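You operate a simulated robot arm through the tools that you are given. There is no shell and no other tool.

You run a simulated robot arm. Do the job below in one go: nothing can be reset, and whatever is moved stays where it is left.

Task
Bend-test the white-band bundle at stop 2 and sort it by the result.
Fine: strong goes in the Pass tray, weak in the Reject tray; slide the cradle out again; leave the dial at 2 and the bundle beside it where it is.

It is judged by the outcome, as a careful person would: the job done as asked, and still so three seconds after it is handed in. It fails if anything else is knocked over, pushed out of place, dropped, spilled or broken.

Robot
A 7-joint arm with a two-finger parallel gripper, fixed in place. Base frame: the origin is at the foot of the arm, x ahead of it, y to its left, z up; the work surface is at about z = 800. Lengths are in mm, angles in degrees, forces in N, time in s.
Its first joint turns from -132.0 to 132.0 degrees. Payload 3.91 kg.
The tool frame sits at the grasp point between the pads (the TCP): z along the fingers, y along the line on which they close. The tips reach 30 mm beyond it. The gripper opens to 110 mm. The fingers are 20 mm wide and 10 mm thick; the gripper's body (48 by 112 mm) begins 55 mm behind the TCP.
Orientation is that of the tool frame in the base frame, as a unit quaternion [x, y, z, w]. With the fingers straight down and closing along the base's y, the tool's x points along the base's -x, its y along +y and its z along -z.

Tools
- The arm moves only by the tool arm_command. Its argument "steps" is a list of rows, each an object (a shift or turn left out is 0, a gripper value left out holds the last) with "delta_pos": the shift along the tool's x, y, z in cm, a list of three; "turn": the turn, a rotation vector about the tool's x, y, z in degrees, a list of three; "fingers": the gripper command, from -1 (fully open) to 1 (shut), values between in proportion. In form: [{"delta_pos": [tx, ty, tz], "turn": [ax, ay, az], "fingers": fingers}, ...]. A call has 1 to 20 rows; each row shifts and turns the commanded pose from where the row before left it, along the tool's axes as they then stand. Rows are played at 5 a second. More than 50 mm and 8.6 degrees between two rows, or a gripper value outside its range, and nothing of the call is played. Where a pose cannot be reached the arm comes as near as it can. A force on the tool above 90 N (or 10 N above the force at the start of the call, whichever is more), or a blocked arm, ends the call early, and 0.2 s more pass. The fingers move at their own pace (about 108 mm/s each) and stop on an object; they squeeze with about 32 N. The grip force told is the motor's: it shows also when the fingers shut on nothing. Time passes only in rows, and 0.2 s behind the last, so rows that do not move let the fingers close. The reply holds the time, the measured pose of the TCP, the force on the tool along the base axes, the opening and the grip force, in the units named above and with some noise, with the torque about the TCP (base axes, N m) and any sound that the robot's microphone picked up, and new pictures: "show" is both (left out), scene, wrist or none.
- Cameras (640 x 400 px; columns grow to the right, rows downward): "scene" is fixed at [64.5, 645.4, 1531.2]; the picture's right is [-0.01, -1.00, 0.00], its down [-0.95, 0.01, -0.31] and it looks along [0.31, -0.00, -0.95] (base axes); focal length 298 px, centre (320, 200). "wrist" rides on the gripper at [72, 17, -103] in the tool frame; the picture's right is [-0.23, 0.97, 0.00], its down [-0.76, -0.18, -0.62] and it looks along [-0.61, -0.14, 0.78] (tool axes); focal length 222 px, centre (320, 200).
- locate(camera, pixels): for up to 12 pixels [column, row] of the newest picture of that camera ("zoom" is the newest enlarged one), the place [x, y, z] in the base frame of the surface seen there, good to about 2 mm, but the place of the scene camera against the robot may be out by one fixed shift of up to 18 mm in any direction. The clock stands still meanwhile.
- enlarge(camera, box): a new picture of the part [left, top, right, bottom] of that camera's present view, enlarged. The clock stands still meanwhile.
- hand_in(): hands the job in; it is judged then, once.

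Leave the gripper open and the arm clear of the work at the hand-in unless told otherwise.

The tools are called after "Emit:" as name(argument=value, ...) on one line, values as JSON. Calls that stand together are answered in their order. arm_command: Moves the arm, as the interface text tells. Its arguments: {"type":"object","properties":{"steps":{"type":"array","items":{"type":"object","properties":{"delta_pos":{"type":"array","items":{"type":"number"}},"turn":{"type":"array","items":{"type":"number"}},"fingers":{"type":"number"}}}},"show":{"type":"string","enum":["both","scene","wrist","none"]}},"required":["steps"]} The other tools are called the same way: locate (camera, pixels) gives the place of the surface under pixels of a picture; enlarge (camera, box) takes an enlarged picture of a part of a camera's view; hand_in () hands the job in.

At the start:

```text
t: 0.0
ee_pos: [302.6, 541.4, 1151.8]
ee_rot: [0.001, 1.0, 0.0, 0.0]
ft_force: [0.2, 0.5, -0.6]
torque: [0.0, 0.02, 0.0]
width: 110.0
grip_force: 0.2
```

scene: 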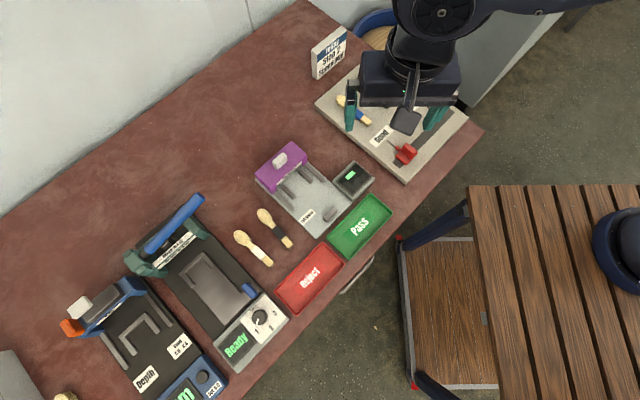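
wrist: 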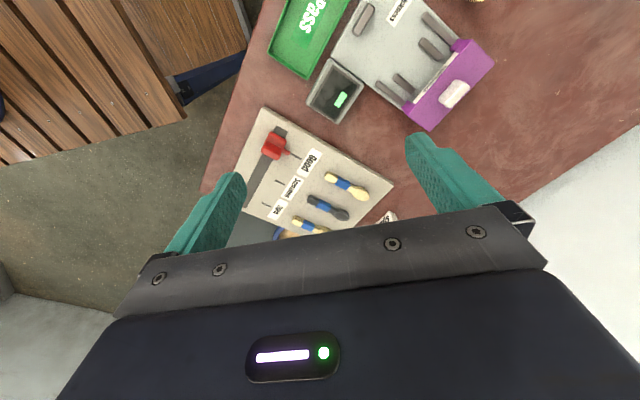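

I see a bench with several instruments: a "Depth" device at lower left, a bend tester with a blue handle and a "Ready" display in the middle, and two bundles near (253,248) and (275,228). There are also the Pass and Reject trays, a purple device and a board. I'll enlarge the views before moving.

Emit:
enlarge(camera="scene", box=[120, 180, 300, 380])

Emit:
enlarge(camera="scene", box=[220, 130, 400, 320])

Emit:
enlarge(camera="scene", box=[290, 20, 480, 190])

Emit:
enlarge(camera="scene", box=[30, 270, 240, 400])

```text
2.00 times, centred on (210, 280) of scene
```

zoom: 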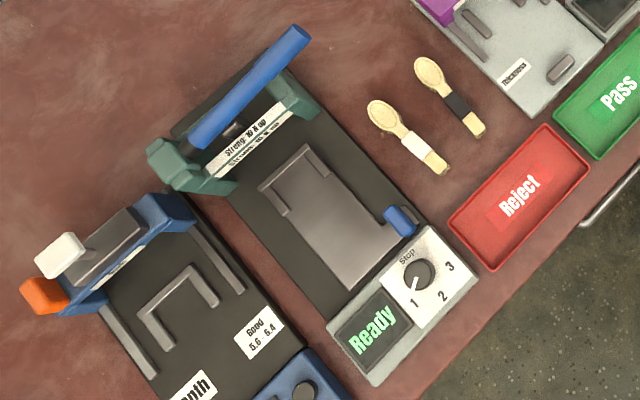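

```text
2.11 times, centred on (310, 225) of scene
```

zoom: 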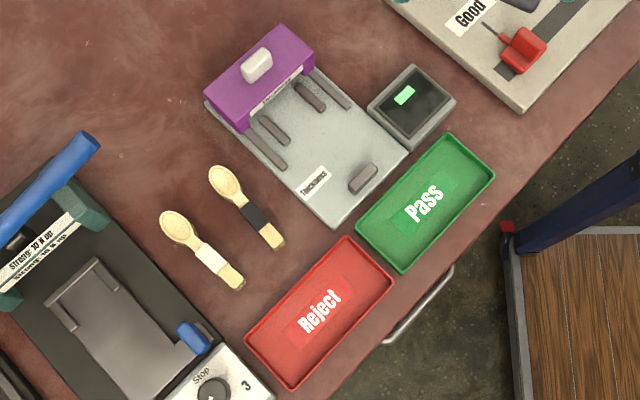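

```text
2.35 times, centred on (385, 105) of scene
```

zoom: 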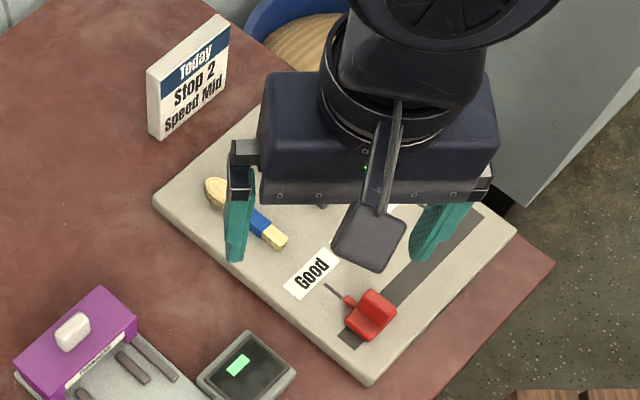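

```text
3.05 times, centred on (135, 335) of scene
```

zoom: 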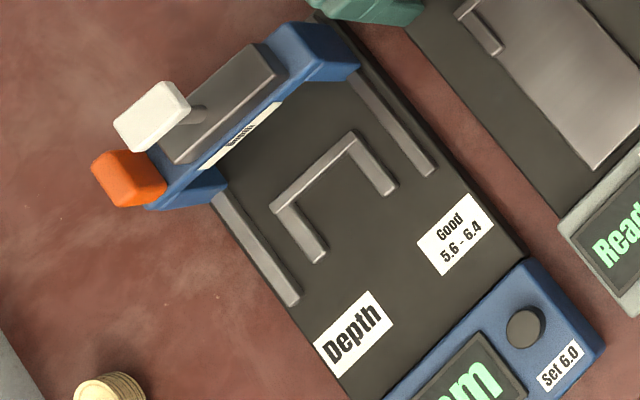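

I'll zoom in further on the tester's label, the dial and the sign.

Emit:
enlarge(camera="scene", box=[150, 220, 210, 280])

Emit:
enlarge(camera="scene", box=[210, 280, 300, 370])

Emit:
enlarge(camera="scene", box=[300, 20, 360, 90])

Emit:
enlarge(camera="scene", box=[225, 200, 300, 275])

Emit:
enlarge(camera="scene", box=[120, 190, 220, 290])

```text
6.67 times, centred on (180, 250) of scene
```

zoom: 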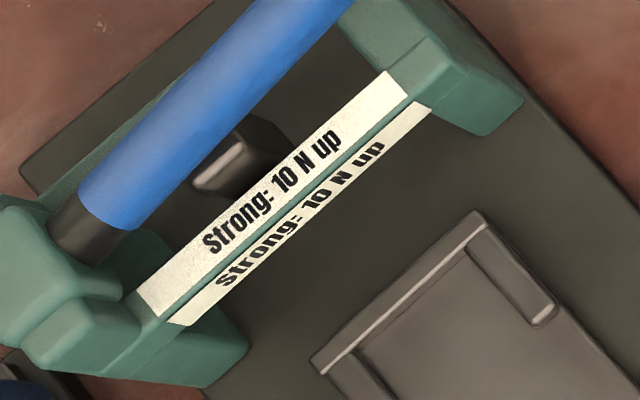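

```text
4.44 times, centred on (255, 325) of scene
```

zoom: 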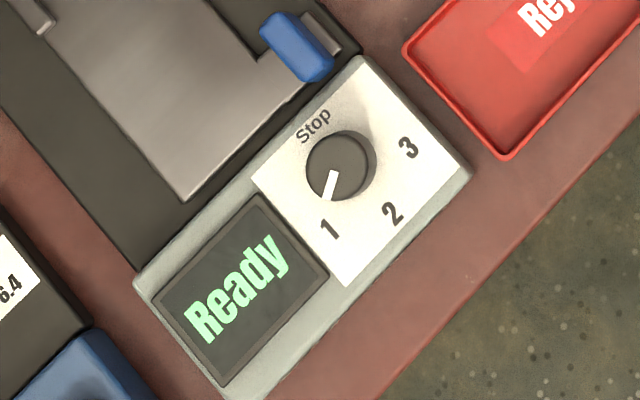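

```text
5.71 times, centred on (330, 55) of scene
```

zoom: 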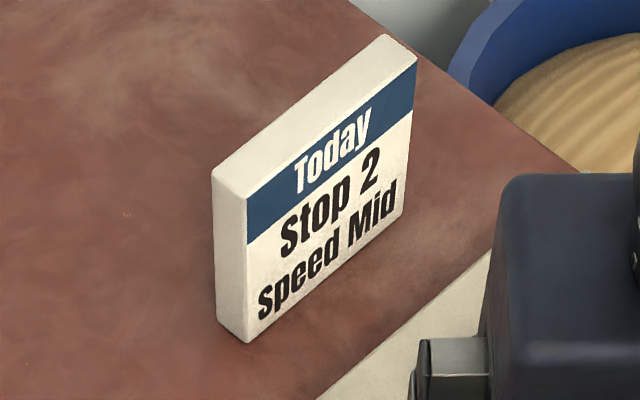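

```text
5.33 times, centred on (262, 238) of scene
```

zoom: 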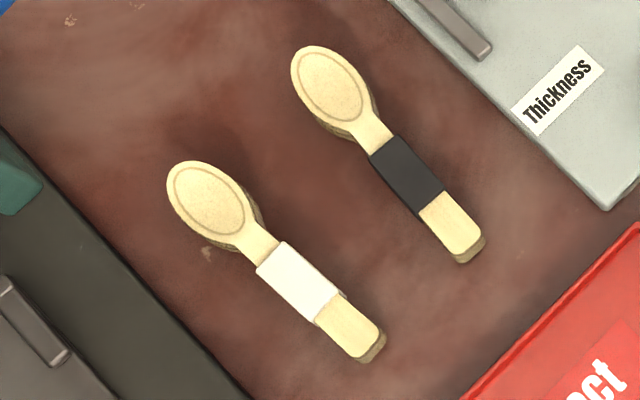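

```text
4.00 times, centred on (170, 240) of scene
```

zoom: 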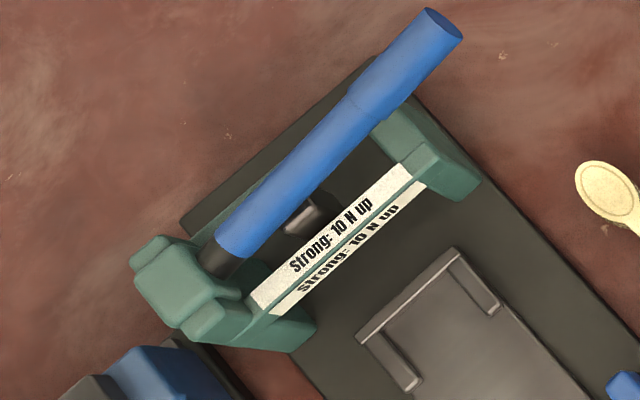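

Next I'll locate key points in the scene view: the bundles, the cradle, the dial and the lever.

Emit:
locate(camera="scene", pixels=[[245, 241], [258, 252], [268, 264], [268, 218], [280, 233], [290, 246], [247, 288], [260, 317], [215, 285], [190, 262], [207, 253], [232, 312]])

Emit:
locate(camera="scene", pixels=[[200, 200], [150, 248], [176, 224], [140, 265], [190, 225], [172, 250], [300, 280], [360, 228], [237, 347], [225, 255], [180, 300], [390, 215]])

```text
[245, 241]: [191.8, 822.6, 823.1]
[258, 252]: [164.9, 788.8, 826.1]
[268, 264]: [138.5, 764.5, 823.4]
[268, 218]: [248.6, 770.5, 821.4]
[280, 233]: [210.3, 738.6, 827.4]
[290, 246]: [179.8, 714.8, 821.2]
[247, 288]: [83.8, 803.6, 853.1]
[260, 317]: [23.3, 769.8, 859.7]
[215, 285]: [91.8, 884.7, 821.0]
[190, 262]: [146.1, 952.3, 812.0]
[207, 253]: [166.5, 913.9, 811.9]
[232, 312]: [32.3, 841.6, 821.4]
```

```text
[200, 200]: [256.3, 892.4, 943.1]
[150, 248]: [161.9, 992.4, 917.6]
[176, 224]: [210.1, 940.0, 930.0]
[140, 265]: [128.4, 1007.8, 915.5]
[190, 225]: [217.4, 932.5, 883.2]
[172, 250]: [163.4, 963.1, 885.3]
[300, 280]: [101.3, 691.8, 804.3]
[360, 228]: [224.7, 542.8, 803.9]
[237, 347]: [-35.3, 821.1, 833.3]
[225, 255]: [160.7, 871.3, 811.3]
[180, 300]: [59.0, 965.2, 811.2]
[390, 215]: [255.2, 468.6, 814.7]
```

The tester's axis runs about 45° in the base frame. Pulling the blue lever down presses on the bundle, the grey cradle slides under the gantry, and the dial is now at 1. I'm moving the arm over the tester and yawing the tool about 47° so the wrist camera can look along the cradle.

Emit:
arm_command(steps=[{"delta_pos": [3.92, 2.56, 1.17], "fingers": -1}, {"delta_pos": [3.92, 2.56, 1.17]}, {"delta_pos": [3.92, 2.56, 1.17]}, {"delta_pos": [3.92, 2.56, 1.17]}, {"delta_pos": [3.92, 2.56, 1.17]}, {"delta_pos": [3.92, 2.56, 1.17]}, {"delta_pos": [3.92, 2.56, 1.17]}, {"delta_pos": [3.92, 2.56, 1.17]}, {"delta_pos": [3.92, 2.56, 1.17]}, {"turn": [0, 0, -7.8]}, {"turn": [0, 0, -7.8]}, {"turn": [0, 0, -7.8]}, {"turn": [0, 0, -7.8]}, {"turn": [0, 0, -7.8]}, {"turn": [0, 0, -7.8]}, {}])

```text
t: 3.4
ee_pos: [-52.1, 772.5, 1045.2]
ee_rot: [-0.398, 0.917, 0.0, 0.0]
ft_force: [0.1, 0.4, -0.7]
torque: [0.0, -0.01, 0.01]
width: 109.8
grip_force: 0.1
```

scene: 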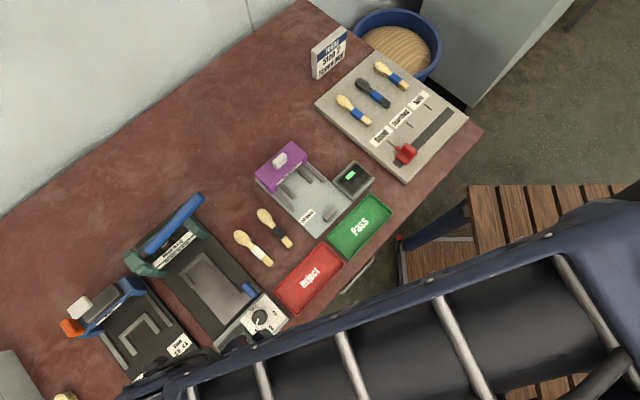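
wrist: 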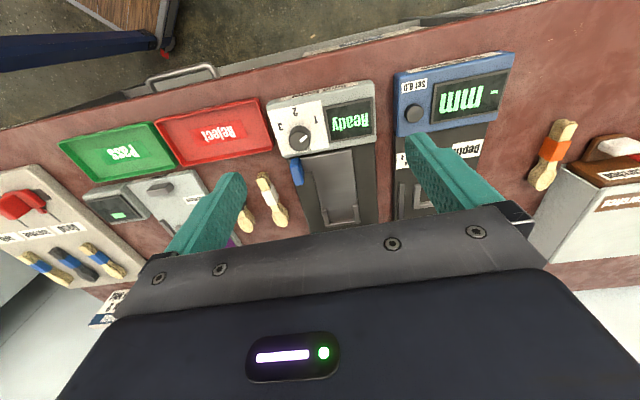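

The wrist camera is mounted upside down, so it sees the area just behind the fingers. I'll enlarge the board, now uncovered, and the wrist view of the tester. I'll also locate the same features in both cameras to find the scene camera's shift.

Emit:
enlarge(camera="scene", box=[310, 50, 480, 190])

Emit:
enlarge(camera="wrist", box=[230, 60, 400, 240])

Emit:
locate(camera="wrist", pixels=[[300, 135], [297, 172], [270, 190], [282, 222], [335, 165], [352, 150], [215, 135], [118, 155], [350, 120]])

Emit:
locate(camera="scene", pixels=[[260, 317], [247, 288], [258, 252], [268, 264], [309, 278], [360, 226]])

```text
2.86 times, centred on (395, 120) of scene
```

zoom: 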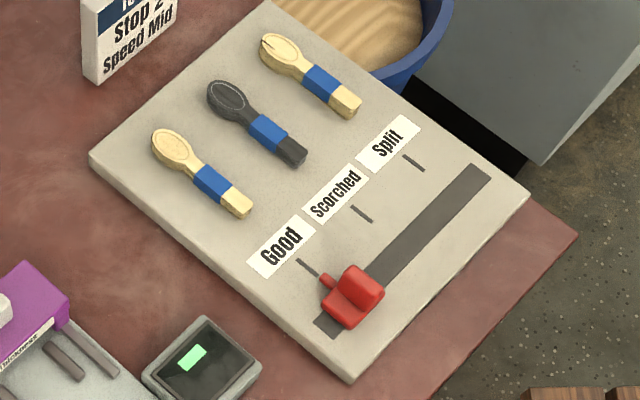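

```text
2.22 times, centred on (315, 150) of wrist
```

zoom: 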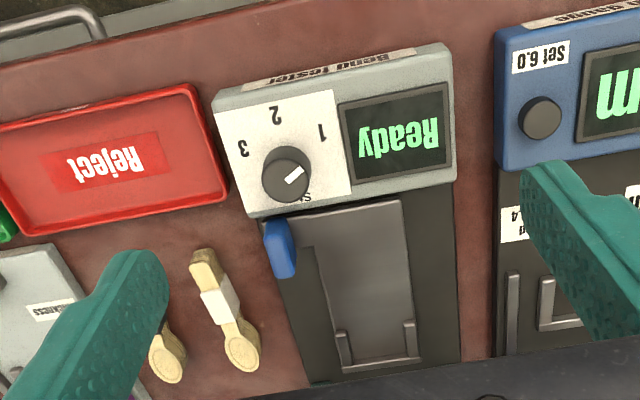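

```text
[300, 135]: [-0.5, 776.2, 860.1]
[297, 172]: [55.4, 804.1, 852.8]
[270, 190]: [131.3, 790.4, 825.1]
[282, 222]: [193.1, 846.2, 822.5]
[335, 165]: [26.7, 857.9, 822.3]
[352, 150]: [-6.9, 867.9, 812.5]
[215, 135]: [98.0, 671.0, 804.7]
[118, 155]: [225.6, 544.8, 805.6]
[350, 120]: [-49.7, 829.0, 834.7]
```

```text
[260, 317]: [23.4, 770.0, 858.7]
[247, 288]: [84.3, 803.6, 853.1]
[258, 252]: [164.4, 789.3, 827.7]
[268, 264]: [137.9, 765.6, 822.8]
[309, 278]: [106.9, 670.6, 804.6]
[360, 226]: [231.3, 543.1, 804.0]
```

I'll locate precise features in the enlarged wrist picture: knob, handle, cradle corners and bundle.

Emit:
locate(camera="zoom", pixels=[[287, 170], [304, 160], [278, 250], [340, 362], [412, 356], [312, 245], [398, 205], [202, 265], [220, 305], [240, 350], [376, 340], [365, 250]])

Emit:
enlarge(camera="scene", box=[190, 240, 290, 340])

```text
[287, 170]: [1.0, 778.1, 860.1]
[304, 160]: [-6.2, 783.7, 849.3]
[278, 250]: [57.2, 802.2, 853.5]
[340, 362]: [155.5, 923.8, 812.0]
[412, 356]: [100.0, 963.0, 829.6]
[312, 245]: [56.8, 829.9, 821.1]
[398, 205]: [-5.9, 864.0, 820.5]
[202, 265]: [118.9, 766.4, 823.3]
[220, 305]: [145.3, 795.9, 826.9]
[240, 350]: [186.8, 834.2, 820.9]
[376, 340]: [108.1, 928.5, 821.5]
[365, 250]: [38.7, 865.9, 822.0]
```

```text
4.00 times, centred on (240, 290) of scene
```

zoom: 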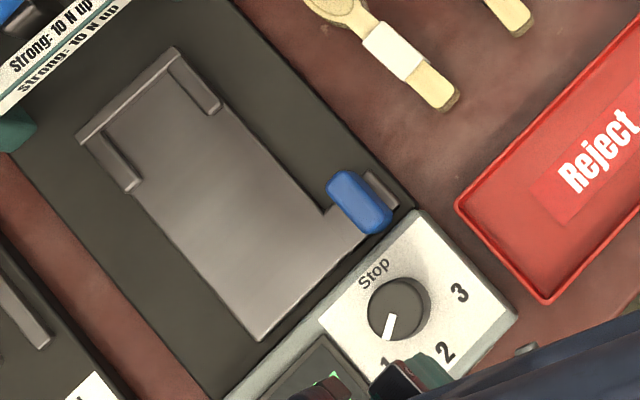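

There's a roughly 15–20 mm shift between the scene camera and the wrist camera, so I'll rely on wrist measurements. I'm moving closer over the tester, staying above and in front of the gantry, to study the cradle, the nose and the dial.

Emit:
arm_command(steps=[{"delta_pos": [-3.94, -0.7, 1.7]}, {"delta_pos": [-3.94, -0.7, 1.7]}, {"delta_pos": [-3.94, -0.7, 1.7]}, {"delta_pos": [-3.94, -0.7, 1.7]}, {"delta_pos": [-3.94, -0.7, 1.7]}, {}])

```text
t: 4.8
ee_pos: [109.7, 891.5, 961.4]
ee_rot: [-0.397, 0.918, 0.0, 0.0]
ft_force: [-0.3, 1.3, 0.3]
torque: [-0.02, 0.01, 0.0]
width: 110.0
grip_force: 0.1
```

scene: 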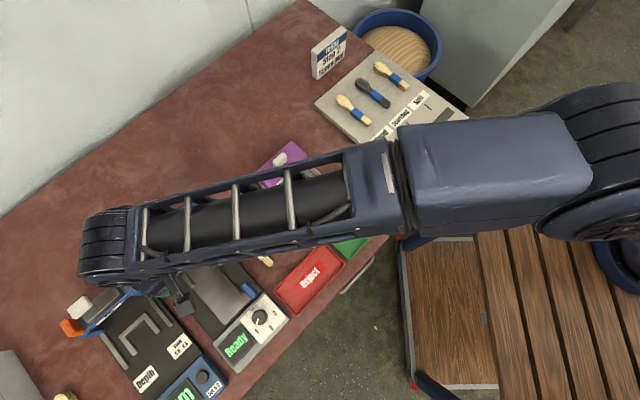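
wrist: 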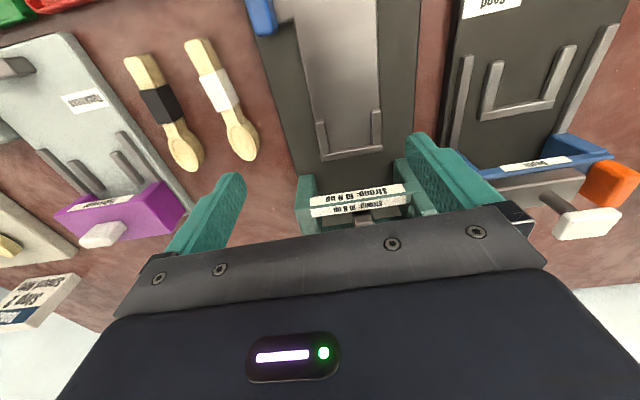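

I'll enlarge the cradle, fence and gantry area in the wrist view, and the bundle.

Emit:
enlarge(camera="wrist", box=[240, 90, 430, 240])

Emit:
enlarge(camera="wrist", box=[110, 0, 420, 190])

Emit:
locate(camera="wrist", pixels=[[320, 125], [376, 142], [320, 157], [378, 112], [350, 155], [350, 130], [192, 42], [222, 92], [246, 148], [208, 70], [237, 130], [150, 100]])

```text
2.67 times, centred on (335, 165) of wrist
```

zoom: 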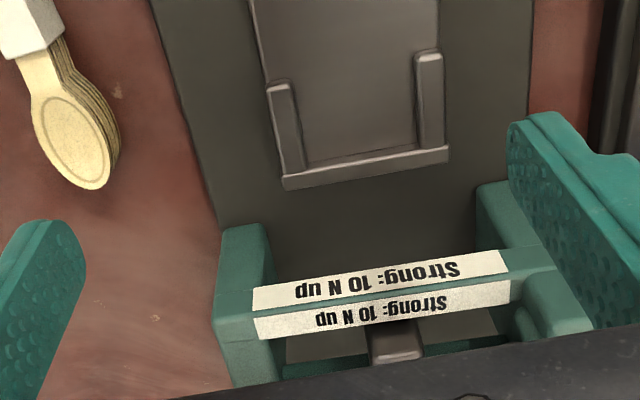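

```text
2.06 times, centred on (265, 95) of wrist
```

zoom: 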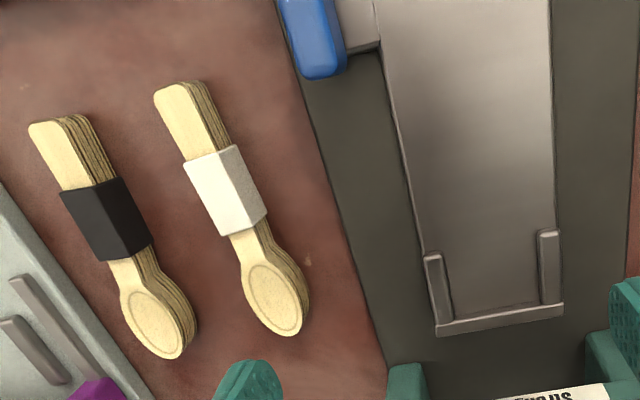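

```text
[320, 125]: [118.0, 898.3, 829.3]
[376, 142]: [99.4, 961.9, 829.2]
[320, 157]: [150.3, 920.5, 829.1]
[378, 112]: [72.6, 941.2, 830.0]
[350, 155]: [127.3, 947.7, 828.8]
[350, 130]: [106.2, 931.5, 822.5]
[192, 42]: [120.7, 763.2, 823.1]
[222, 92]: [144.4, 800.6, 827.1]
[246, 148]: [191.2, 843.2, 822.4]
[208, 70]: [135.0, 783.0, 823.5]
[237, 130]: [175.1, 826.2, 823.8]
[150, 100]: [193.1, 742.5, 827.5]
```

I'll take precise points off the latest enlarged picture to get the cradle's axes and the bundle's axis.

Emit:
locate(camera="zoom", pixels=[[436, 262], [444, 318], [546, 238], [553, 296], [442, 330], [560, 310], [392, 105], [545, 60], [417, 225], [552, 215], [497, 312], [500, 290]])

Emit:
locate(camera="zoom", pixels=[[175, 92], [215, 190], [275, 320], [165, 95], [190, 85], [198, 157], [237, 146], [223, 232], [262, 218], [257, 300], [296, 290], [310, 35]])

```text
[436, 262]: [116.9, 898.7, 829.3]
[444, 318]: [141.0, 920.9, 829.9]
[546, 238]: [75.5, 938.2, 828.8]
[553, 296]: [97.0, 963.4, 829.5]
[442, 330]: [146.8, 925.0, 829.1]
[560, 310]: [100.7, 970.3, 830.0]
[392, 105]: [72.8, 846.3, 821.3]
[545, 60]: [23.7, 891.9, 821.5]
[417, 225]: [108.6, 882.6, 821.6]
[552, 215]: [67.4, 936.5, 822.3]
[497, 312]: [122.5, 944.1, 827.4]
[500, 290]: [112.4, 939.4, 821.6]
```

```text
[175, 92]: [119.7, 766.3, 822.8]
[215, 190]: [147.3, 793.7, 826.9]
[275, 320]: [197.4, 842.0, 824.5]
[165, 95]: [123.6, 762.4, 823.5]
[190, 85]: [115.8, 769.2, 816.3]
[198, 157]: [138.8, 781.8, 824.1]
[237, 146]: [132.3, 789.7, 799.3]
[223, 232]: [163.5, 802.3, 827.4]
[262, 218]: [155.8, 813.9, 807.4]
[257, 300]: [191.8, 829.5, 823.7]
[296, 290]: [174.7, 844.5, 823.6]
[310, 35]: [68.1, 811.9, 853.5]
```

The cradle's slide axis is at about 45.5°, and the fence opens toward the operator end with arms about 57 mm apart. The bundle lies almost parallel to it with its head toward the gantry. Before touching anything I'll get a close view of the dial.

Emit:
arm_command(steps=[{"delta_pos": [4.13, -0.2, 1.05], "turn": [0, 0, 1.4]}, {"delta_pos": [4.13, -0.2, 1.05]}, {"delta_pos": [4.13, -0.2, 1.05]}, {}])

Emit:
enlarge(camera="wrist", box=[220, 40, 420, 165])

```text
t: 5.8
ee_pos: [26.6, 797.6, 927.6]
ee_rot: [-0.385, 0.923, 0.0, 0.0]
ft_force: [0.4, -0.8, 0.1]
torque: [-0.02, 0.01, 0.01]
width: 110.2
grip_force: 0.0
```

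scene: 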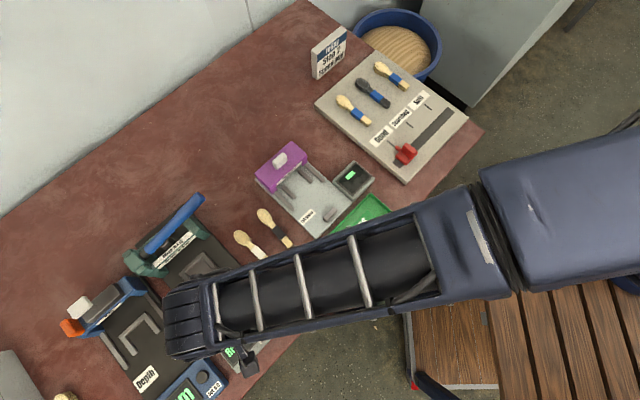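
wrist: 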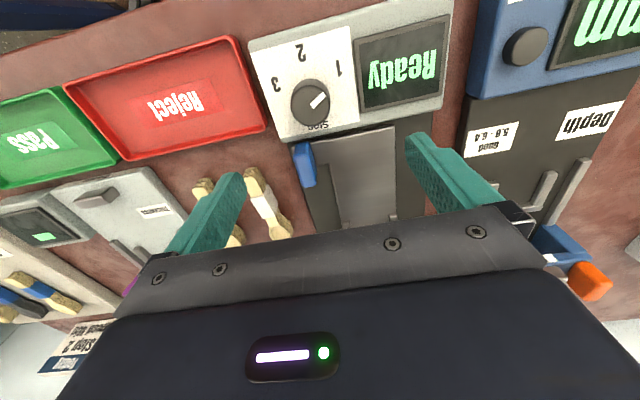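

```text
3.20 times, centred on (320, 102) of wrist
```

zoom: 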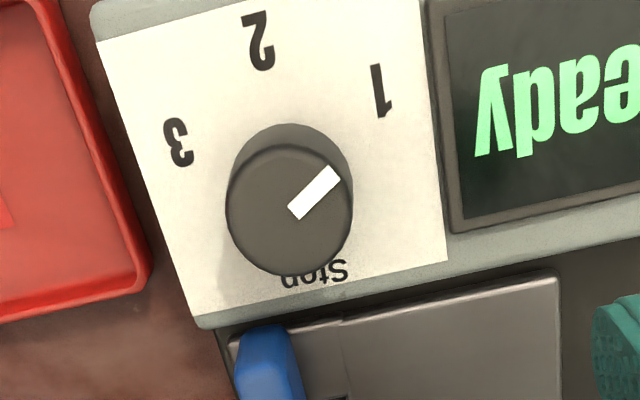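

I'll locate the dial labels, pointer, knob top and panel surface.

Emit:
locate(camera="zoom", pixels=[[290, 210], [331, 178], [296, 211], [380, 92], [258, 42], [178, 142], [235, 210], [346, 210], [290, 150], [290, 268], [180, 60], [430, 180]])

```text
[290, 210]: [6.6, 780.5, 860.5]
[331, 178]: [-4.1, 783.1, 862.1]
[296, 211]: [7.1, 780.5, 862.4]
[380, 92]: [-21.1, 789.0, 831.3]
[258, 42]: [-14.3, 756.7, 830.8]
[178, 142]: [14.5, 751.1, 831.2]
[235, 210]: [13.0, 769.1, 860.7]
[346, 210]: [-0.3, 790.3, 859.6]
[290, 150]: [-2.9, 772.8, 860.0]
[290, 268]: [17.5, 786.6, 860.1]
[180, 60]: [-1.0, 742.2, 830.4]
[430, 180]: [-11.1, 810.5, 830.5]
```

The knob centre is at about (6.8, 779.7), its top is at z 860, and it's about 27 mm across. The panel is at z 831. The pointer is at about 163°, with 1 at 162°, 2 at 227° and 3 at 285°, so the stops are about 60° apart and 1 to 2 is a +60° turn about base z. I'm moving over the knob with the fingers half open and lowering.

Emit:
arm_command(steps=[{"delta_pos": [2.66, 0.15, 0], "fingers": 0.1}, {"delta_pos": [0, 0, 2.0]}, {"delta_pos": [0, 0, 2.0]}, {}])

```text
t: 6.8
ee_pos: [8.1, 782.8, 889.4]
ee_rot: [-0.386, 0.923, -0.001, 0.001]
ft_force: [-0.1, -2.0, -0.2]
torque: [0.02, -0.01, -0.02]
width: 49.7
grip_force: 0.1
```

scene: 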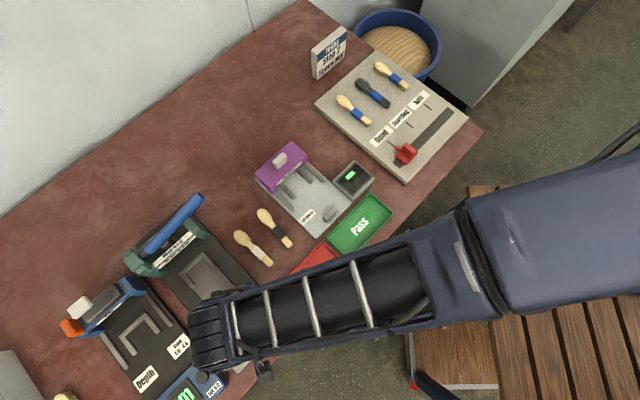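
wrist: 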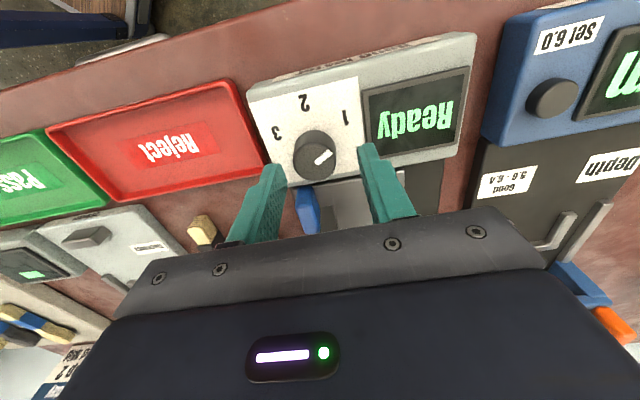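

The knob is between the fingers. I'll check the centring with a zoom.

Emit:
enlarge(camera="wrist", box=[260, 100, 380, 200])

```text
4.00 times, centred on (320, 150) of wrist
```

zoom: 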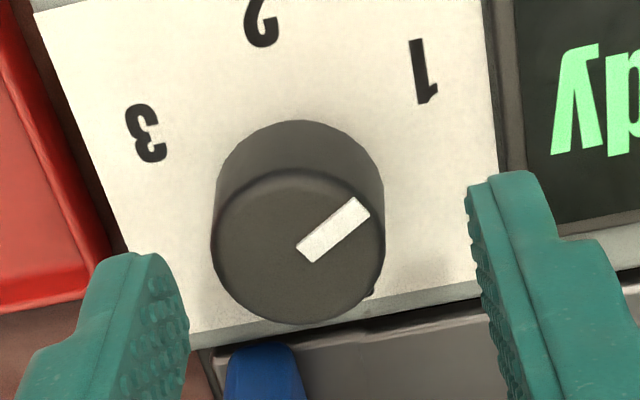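

Emit:
locate(camera="zoom", pixels=[[216, 247], [380, 247], [298, 174], [298, 320], [298, 247], [365, 212], [298, 247]])

```text
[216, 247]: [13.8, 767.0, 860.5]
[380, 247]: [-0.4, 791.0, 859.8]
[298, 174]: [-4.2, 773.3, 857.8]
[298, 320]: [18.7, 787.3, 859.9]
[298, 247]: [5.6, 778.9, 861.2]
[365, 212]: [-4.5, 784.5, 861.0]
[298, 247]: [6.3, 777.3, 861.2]
```

The knob is about 3 mm off in both tool x and y. I'll correct that, lower about 20 mm so the tips sit around z 839, clear of the panel, and close on the knob.

Emit:
arm_command(steps=[{"delta_pos": [0.29, -0.28, 0]}, {"delta_pos": [0, 0, 1.0]}, {"delta_pos": [0, 0, 1.0]}, {"fingers": 0.3}, {"fingers": 0.45}, {"fingers": 0.6}, {"fingers": 0.7}, {}])

Emit:
enlarge(camera="wrist", box=[240, 60, 400, 200])

```text
t: 8.6
ee_pos: [9.1, 778.4, 870.6]
ee_rot: [-0.386, 0.922, -0.001, 0.0]
ft_force: [4.6, -4.1, -2.0]
torque: [-0.06, -0.18, 0.0]
width: 31.8
grip_force: 45.5
```

scene: 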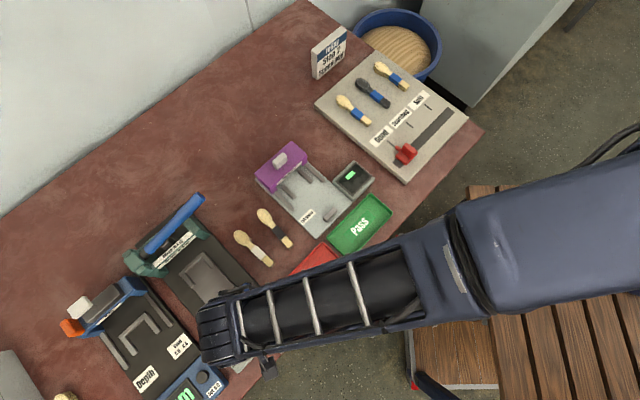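
wrist: 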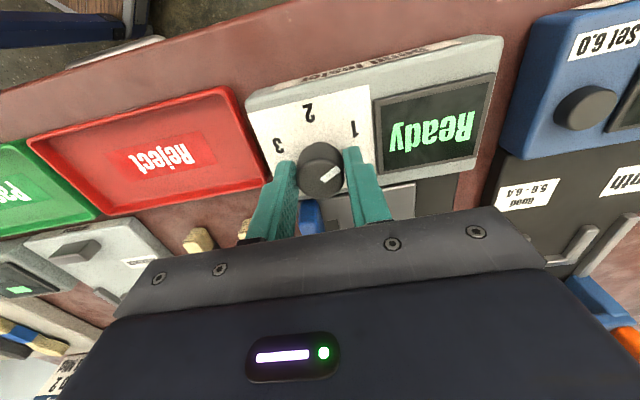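

```text
2.86 times, centred on (320, 130) of wrist
```

zoom: 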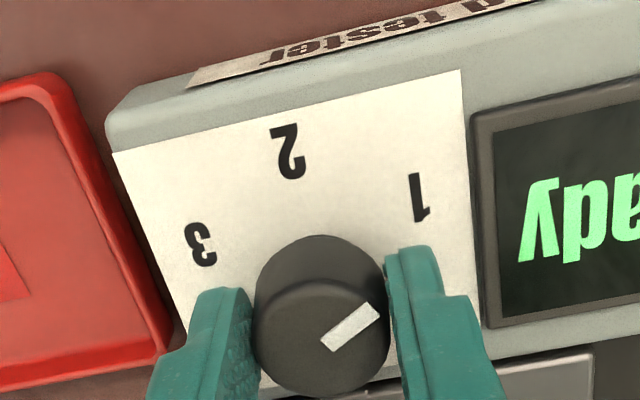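

The knob is gripped at 31.8 mm with only small forces. I'll turn it counter-clockwise from above (negative about tool z) in small steps, first 30°, then check.

Emit:
arm_command(steps=[{"turn": [0, 0, -6], "fingers": 0.8}, {"turn": [0, 0, -6]}, {"turn": [0, 0, -6]}, {"turn": [0, 0, -6]}, {"turn": [0, 0, -6]}, {}], show="wrist")

Emit:
enlarge(camera="wrist", box=[240, 60, 400, 200])

```text
t: 10.0
ee_pos: [10.0, 778.3, 869.4]
ee_rot: [-0.611, 0.792, 0.0, 0.0]
ft_force: [27.3, -9.9, -4.7]
torque: [-1.06, -0.71, -0.01]
width: 31.4
grip_force: 45.0
```

wrist: 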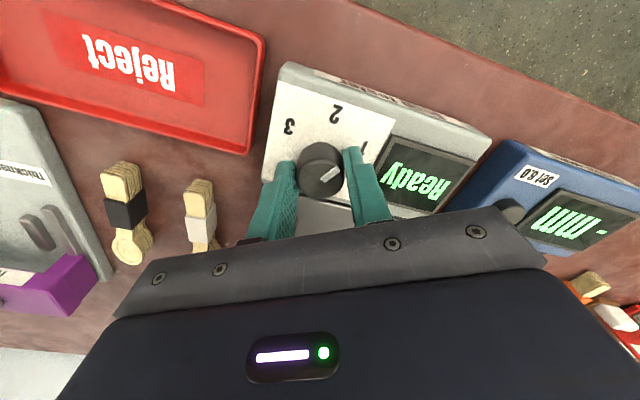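

```text
2.86 times, centred on (320, 130) of wrist
```

zoom: 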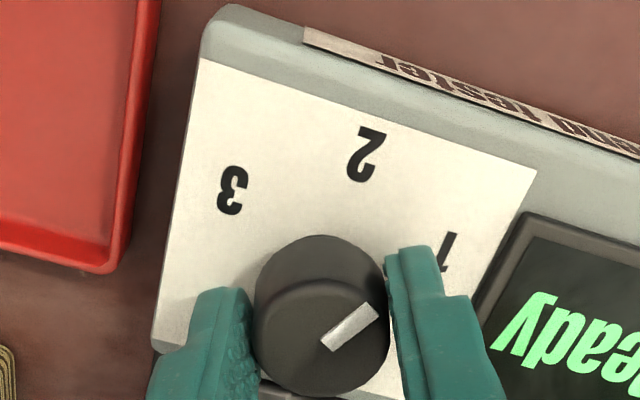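

The knob turns with the gripper, but sideways force along tool y is building to about 29 N. That means the TCP is off the knob axis by a little in +x/+y. I'll shift about 1.5 mm to relieve it and check.

Emit:
arm_command(steps=[{"delta_pos": [-0.12, -0.09, 0]}, {}], show="none")

```text
t: 10.6
ee_pos: [9.3, 778.8, 869.3]
ee_rot: [-0.611, 0.791, -0.001, 0.0]
ft_force: [28.6, -21.6, -4.8]
torque: [-0.56, -0.94, 0.02]
width: 31.3
grip_force: 45.1
```

Emit:
enlarge(camera="wrist", box=[220, 120, 420, 245])

Emit:
enlarge(camera="scene", box=[180, 240, 320, 360])

```text
3.20 times, centred on (320, 182) of wrist
```

zoom: 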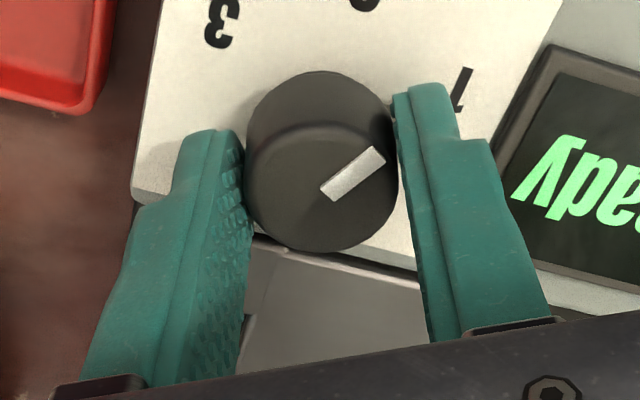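

```text
3.33 times, centred on (250, 300) of scene
```

zoom: 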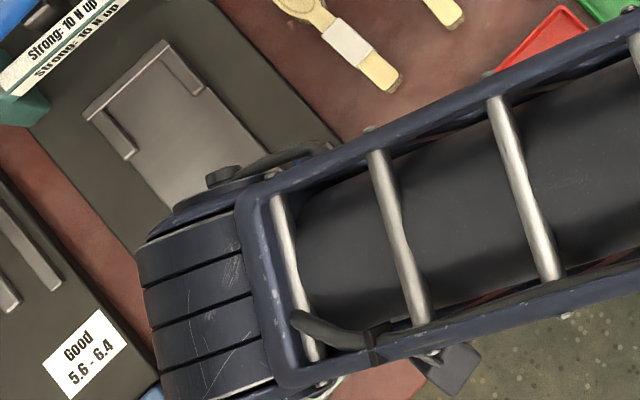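

The knob is seated squarely between the pads and there's no contact with the blue handle. The force on the tool points along (+x, −y), so I'll shift about 2 mm that way and see whether it drops.

Emit:
arm_command(steps=[{"delta_pos": [0.07, -0.18, 0]}, {}], show="none")

```text
t: 11.2
ee_pos: [9.6, 777.1, 869.4]
ee_rot: [-0.611, 0.791, 0.002, 0.001]
ft_force: [16.0, -1.8, -13.1]
torque: [0.19, -0.38, 0.0]
width: 31.4
grip_force: 45.2
```

The force dropped to about 16 N. I'll nudge another 1 mm in +x and turn the remaining 30°.

Emit:
arm_command(steps=[{"delta_pos": [-0.03, -0.1, 0]}, {"turn": [0, 0, -6]}, {"turn": [0, 0, -6]}, {"turn": [0, 0, -6]}, {"turn": [0, 0, -6]}, {"turn": [0, 0, -6]}, {}], show="wrist")

Emit:
enlarge(camera="wrist", box=[240, 60, 400, 200])

```text
t: 12.8
ee_pos: [8.8, 776.8, 870.8]
ee_rot: [0.796, -0.606, 0.001, 0.0]
ft_force: [-16.6, 15.4, -26.0]
torque: [0.81, 0.52, -0.02]
width: 31.6
grip_force: 44.9
```

wrist: 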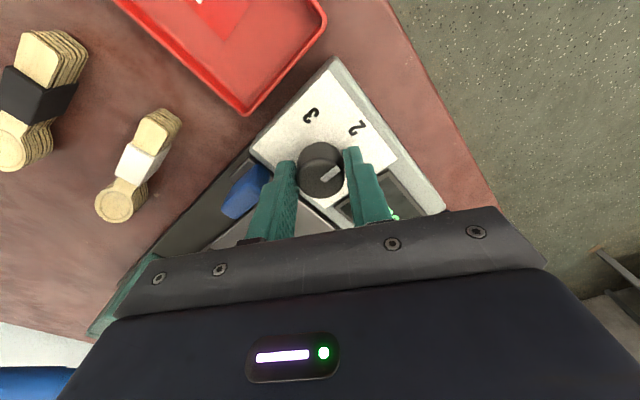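

```text
2.86 times, centred on (320, 130) of wrist
```

zoom: 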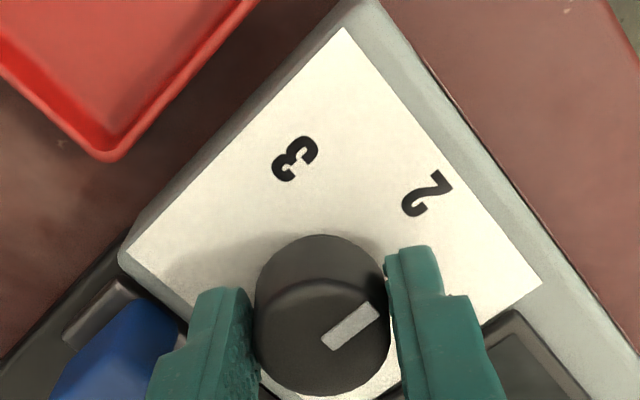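

The pointer now sits at 2 in the same relative place it had at 1, after a 60.2° turn. The left finger is close to the blue handle, so I'll open only a few mm and lift straight up.

Emit:
arm_command(steps=[{"fingers": 0.32}, {"fingers": 0.32}, {"delta_pos": [0, 0, -1.0]}, {"delta_pos": [0, 0, -3.0]}, {"delta_pos": [0, 0, -3.0]}, {}], show="wrist")

Emit:
enlarge(camera="wrist", box=[220, 60, 420, 200])

```text
t: 14.2
ee_pos: [10.3, 776.3, 939.6]
ee_rot: [0.795, -0.606, 0.0, -0.001]
ft_force: [0.0, -0.1, 0.2]
torque: [-0.02, 0.0, -0.01]
width: 37.4
grip_force: 0.0
```

wrist: 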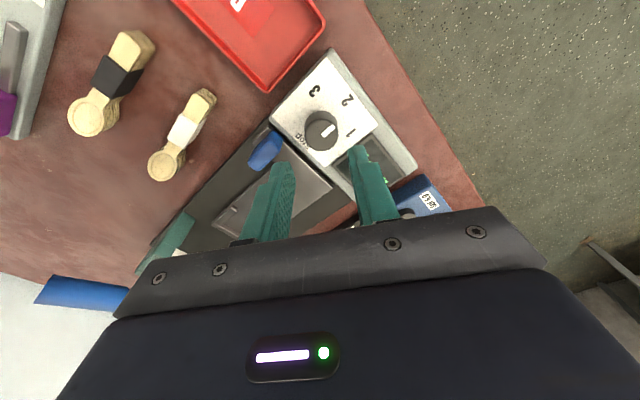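

```text
2.86 times, centred on (320, 130) of wrist
```

zoom: 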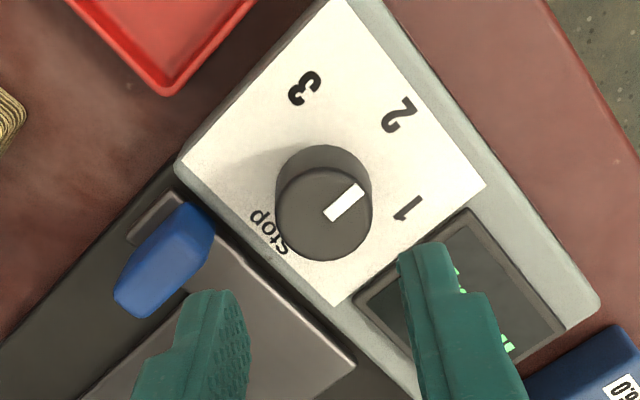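

I'll verify the pointer's angle against label 2.

Emit:
locate(camera="zoom", pixels=[[279, 215], [369, 215], [324, 172], [324, 257], [359, 190], [331, 213], [398, 114], [408, 209], [304, 88]])

```text
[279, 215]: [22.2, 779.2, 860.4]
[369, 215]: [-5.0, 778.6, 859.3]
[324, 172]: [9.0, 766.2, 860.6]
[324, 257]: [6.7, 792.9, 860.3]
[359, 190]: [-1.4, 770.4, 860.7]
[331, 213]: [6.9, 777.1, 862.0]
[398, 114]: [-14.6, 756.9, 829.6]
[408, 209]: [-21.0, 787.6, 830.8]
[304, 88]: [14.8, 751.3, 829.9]
```

The pointer is at about 222.5° and label 2 at about 224°, so the dial is on 2. Now I'm yawing back to 45° and moving over the white-band bundle for a close look.

Emit:
arm_command(steps=[{"turn": [0, 0, 7.5]}, {"turn": [0, 0, 7.5]}, {"turn": [0, 0, 7.5]}, {"turn": [0, 0, 7.5]}, {"turn": [0, 0, 7.5]}, {"turn": [0, 0, 7.5]}, {"turn": [0, 0, 7.5]}, {"turn": [0, 0, 7.5]}, {"delta_pos": [-3.575, -2.335, 0], "fingers": 0.1}, {"delta_pos": [-3.575, -2.335, 0]}, {"delta_pos": [-3.575, -2.335, 0]}, {"delta_pos": [-3.575, -2.335, 0]}, {}])

Emit:
enlarge(camera="wrist", box=[200, 40, 440, 190])

```text
t: 17.0
ee_pos: [179.0, 811.5, 940.6]
ee_rot: [-0.385, 0.923, 0.001, 0.0]
ft_force: [0.8, -0.3, 0.0]
torque: [0.0, 0.0, -0.02]
width: 49.2
grip_force: 0.0
```

scene: 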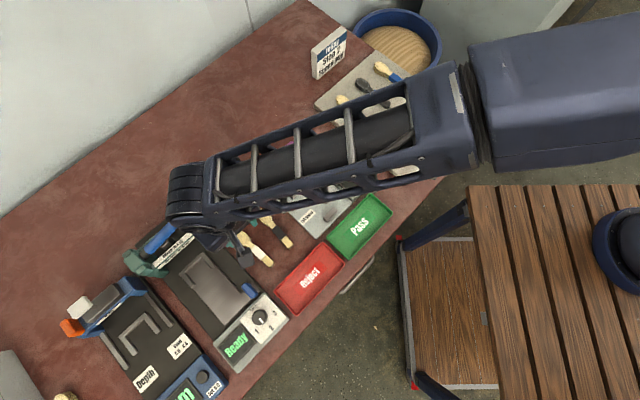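
wrist: 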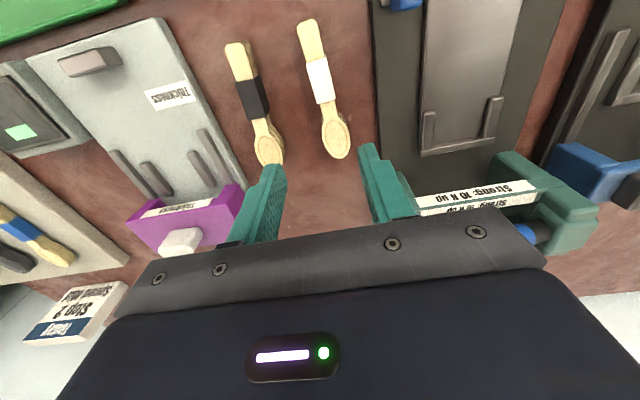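

```text
2.67 times, centred on (320, 115) of wrist
```

zoom: 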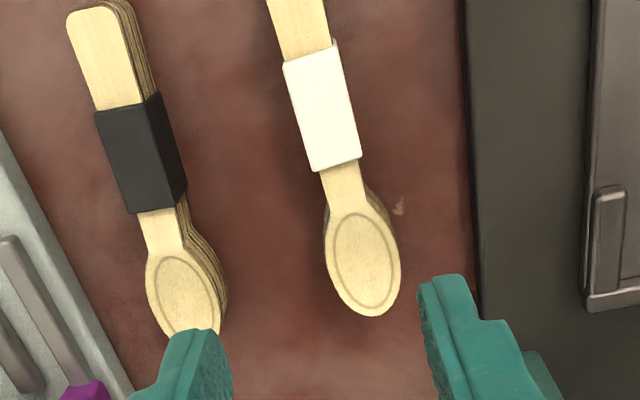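

Emit:
locate(camera="zoom", pixels=[[322, 105], [291, 110], [353, 103], [345, 185], [362, 315], [328, 255], [398, 250], [363, 258], [335, 45], [310, 168], [472, 150], [205, 280]])

Emit:
locate(camera="wrist", pixels=[[307, 22], [312, 45], [300, 25], [318, 22], [319, 80], [336, 140], [255, 95], [268, 145], [375, 100]])

```text
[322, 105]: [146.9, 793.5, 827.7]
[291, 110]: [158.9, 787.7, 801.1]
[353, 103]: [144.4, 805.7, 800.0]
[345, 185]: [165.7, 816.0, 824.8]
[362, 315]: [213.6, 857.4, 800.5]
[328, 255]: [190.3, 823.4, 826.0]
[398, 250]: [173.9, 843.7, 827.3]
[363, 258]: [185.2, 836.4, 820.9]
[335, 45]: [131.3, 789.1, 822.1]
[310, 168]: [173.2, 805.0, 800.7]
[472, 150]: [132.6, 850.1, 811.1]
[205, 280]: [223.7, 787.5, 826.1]
```

```text
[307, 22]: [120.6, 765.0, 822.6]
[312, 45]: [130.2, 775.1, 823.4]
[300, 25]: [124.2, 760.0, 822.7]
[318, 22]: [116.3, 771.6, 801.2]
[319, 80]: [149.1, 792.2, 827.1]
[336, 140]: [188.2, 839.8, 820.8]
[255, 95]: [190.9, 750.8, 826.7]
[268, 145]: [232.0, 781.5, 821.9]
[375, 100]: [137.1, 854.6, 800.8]
```

Before picking, I want the gantry and nose geometry. I'll check what the scene camera shows of it now.

Emit:
enlarge(camera="scene", box=[110, 200, 260, 320])

Emit:
enlarge(camera="wrist", box=[380, 60, 620, 250])

```text
3.33 times, centred on (185, 260) of scene
```

zoom: 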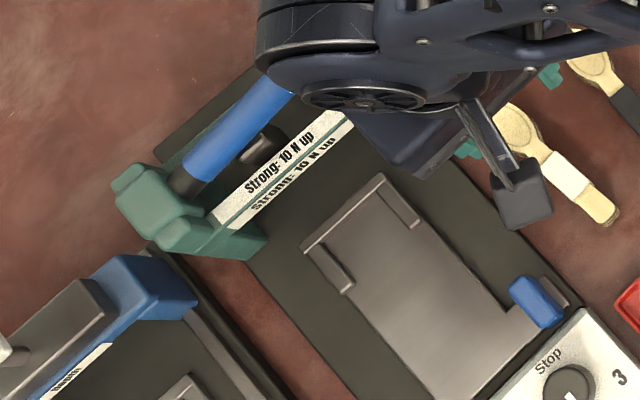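

```text
2.11 times, centred on (500, 155) of wrist
```

zoom: 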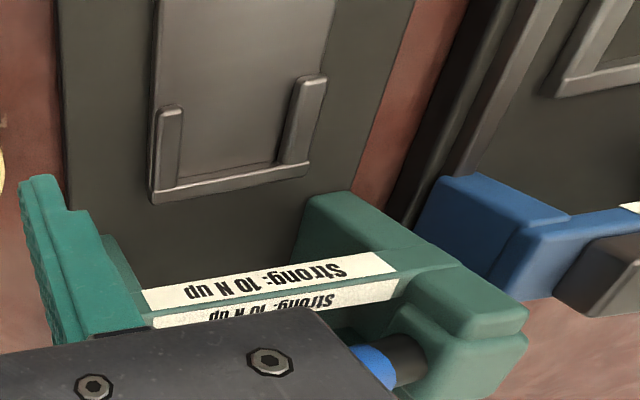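

The crossbar sits at about z 885, and the bundle on the cradle will top out near 849. Now I'll pick up the bundle: align the yaw to about 47.5°, hover over the band and check centring.

Emit:
arm_command(steps=[{"turn": [0, 0, -2.2]}, {"delta_pos": [1.6, 0.57, 1.5]}, {"delta_pos": [1.6, 0.57, 1.5]}, {"delta_pos": [0, 0, 2.0]}, {"delta_pos": [0, 0, 2.0]}, {}], show="wrist")

Emit:
enlarge(camera="wrist", box=[220, 60, 420, 200])

```text
t: 18.4
ee_pos: [149.2, 797.5, 870.4]
ee_rot: [-0.404, 0.915, 0.001, 0.0]
ft_force: [0.0, 1.1, -0.4]
torque: [0.01, 0.0, 0.0]
width: 49.6
grip_force: 0.0
```

wrist: 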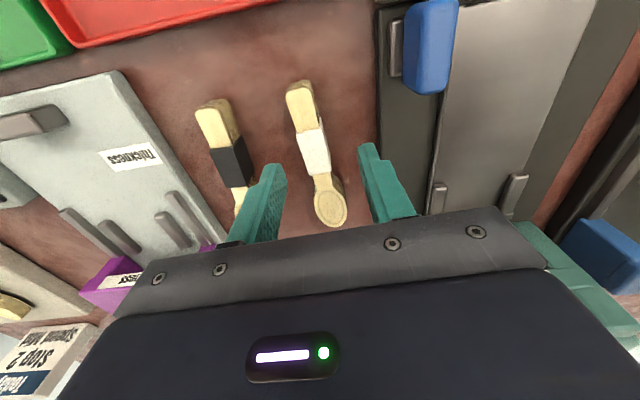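

```text
2.86 times, centred on (320, 130) of wrist
```

zoom: 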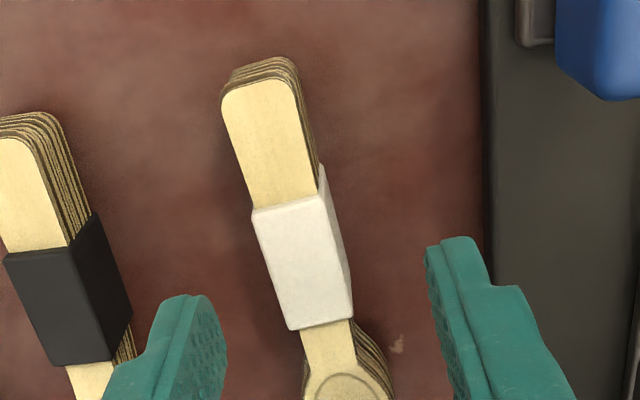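

The TCP axis is about 4 mm to the right of the band centre in the image. I'll shift −4.2 mm in tool y, narrow the opening to 40 mm to stay clear of the black bundle, lower to z≈834 and close.

Emit:
arm_command(steps=[{"delta_pos": [0, -0.42, 0], "fingers": 0.27}, {"delta_pos": [0, 0, 1.8]}, {"delta_pos": [0, 0, 1.8]}, {"fingers": 0.5}, {"fingers": 0.7}, {"fingers": 0.9}, {"fingers": 0.9}, {}], show="wrist")

Emit:
enlarge(camera="wrist", box=[220, 60, 420, 200])

```text
t: 20.2
ee_pos: [149.5, 795.4, 835.5]
ee_rot: [-0.403, 0.915, -0.001, 0.001]
ft_force: [1.0, 0.2, 0.0]
torque: [0.04, -0.04, 0.01]
width: 14.3
grip_force: 32.1
```

wrist: 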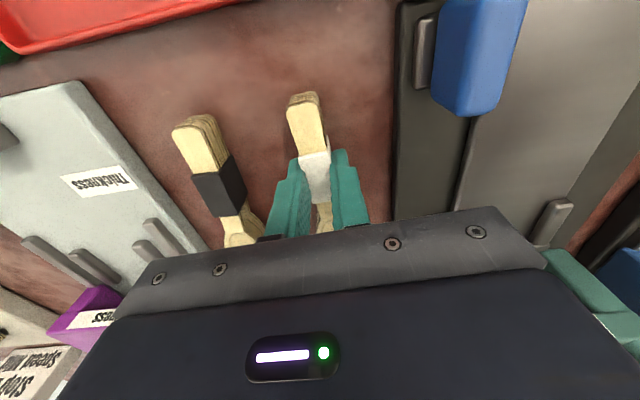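

```text
2.86 times, centred on (320, 130) of wrist
```

zoom: 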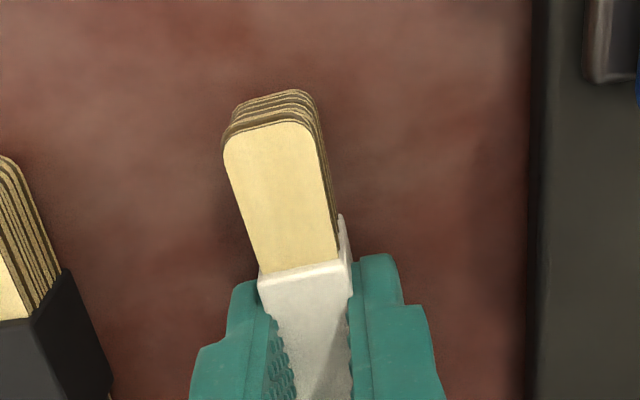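

The band is gripped at 14.3 mm. I'll lift straight up slowly and check that it's secure.

Emit:
arm_command(steps=[{"delta_pos": [0, 0, -0.5]}, {"delta_pos": [0, 0, -1.5]}, {"delta_pos": [0, 0, -2.0]}, {"delta_pos": [0, 0, -2.0]}, {}])

Emit:
enlarge(camera="wrist", box=[220, 60, 420, 200])

```text
t: 21.4
ee_pos: [151.9, 796.3, 894.2]
ee_rot: [-0.404, 0.915, 0.0, 0.0]
ft_force: [-0.2, 0.9, 0.0]
torque: [-0.01, -0.01, -0.02]
width: 14.1
grip_force: 31.8
```

scene: 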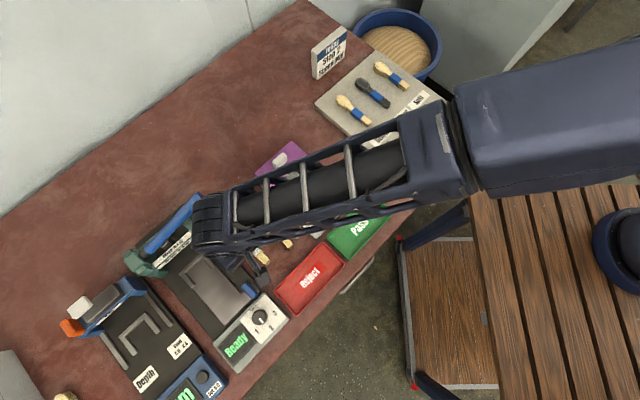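
wrist: 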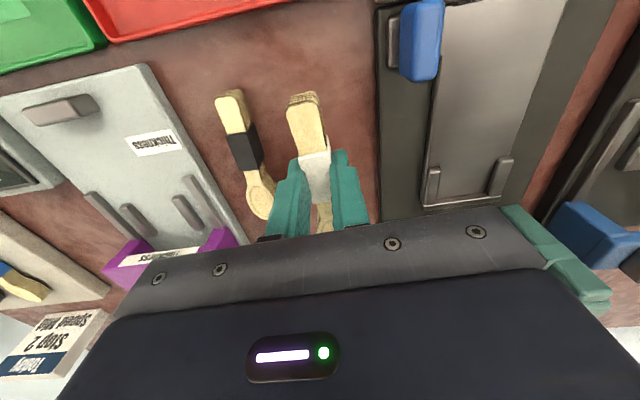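

```text
2.86 times, centred on (320, 130) of wrist
```

zoom: 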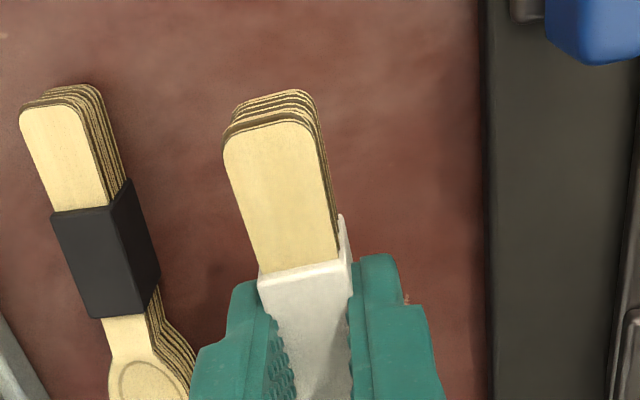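

The bundle hangs level and secure. While holding it, I'll locate the gantry parts visible in the scene view: nose, crossbar, base far edge, cradle fence and lever.

Emit:
enlarge(camera="scene", box=[115, 185, 215, 285])

```text
4.00 times, centred on (165, 235) of scene
```

zoom: 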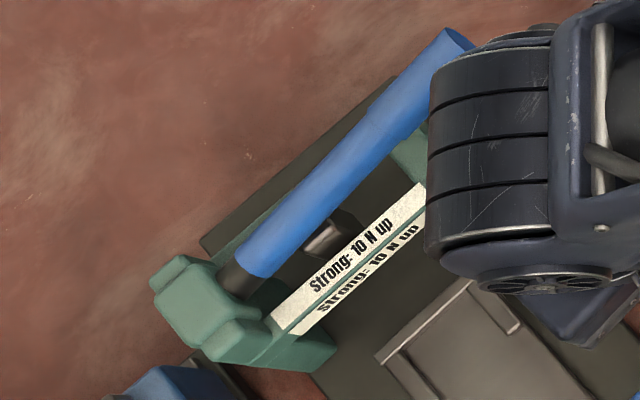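

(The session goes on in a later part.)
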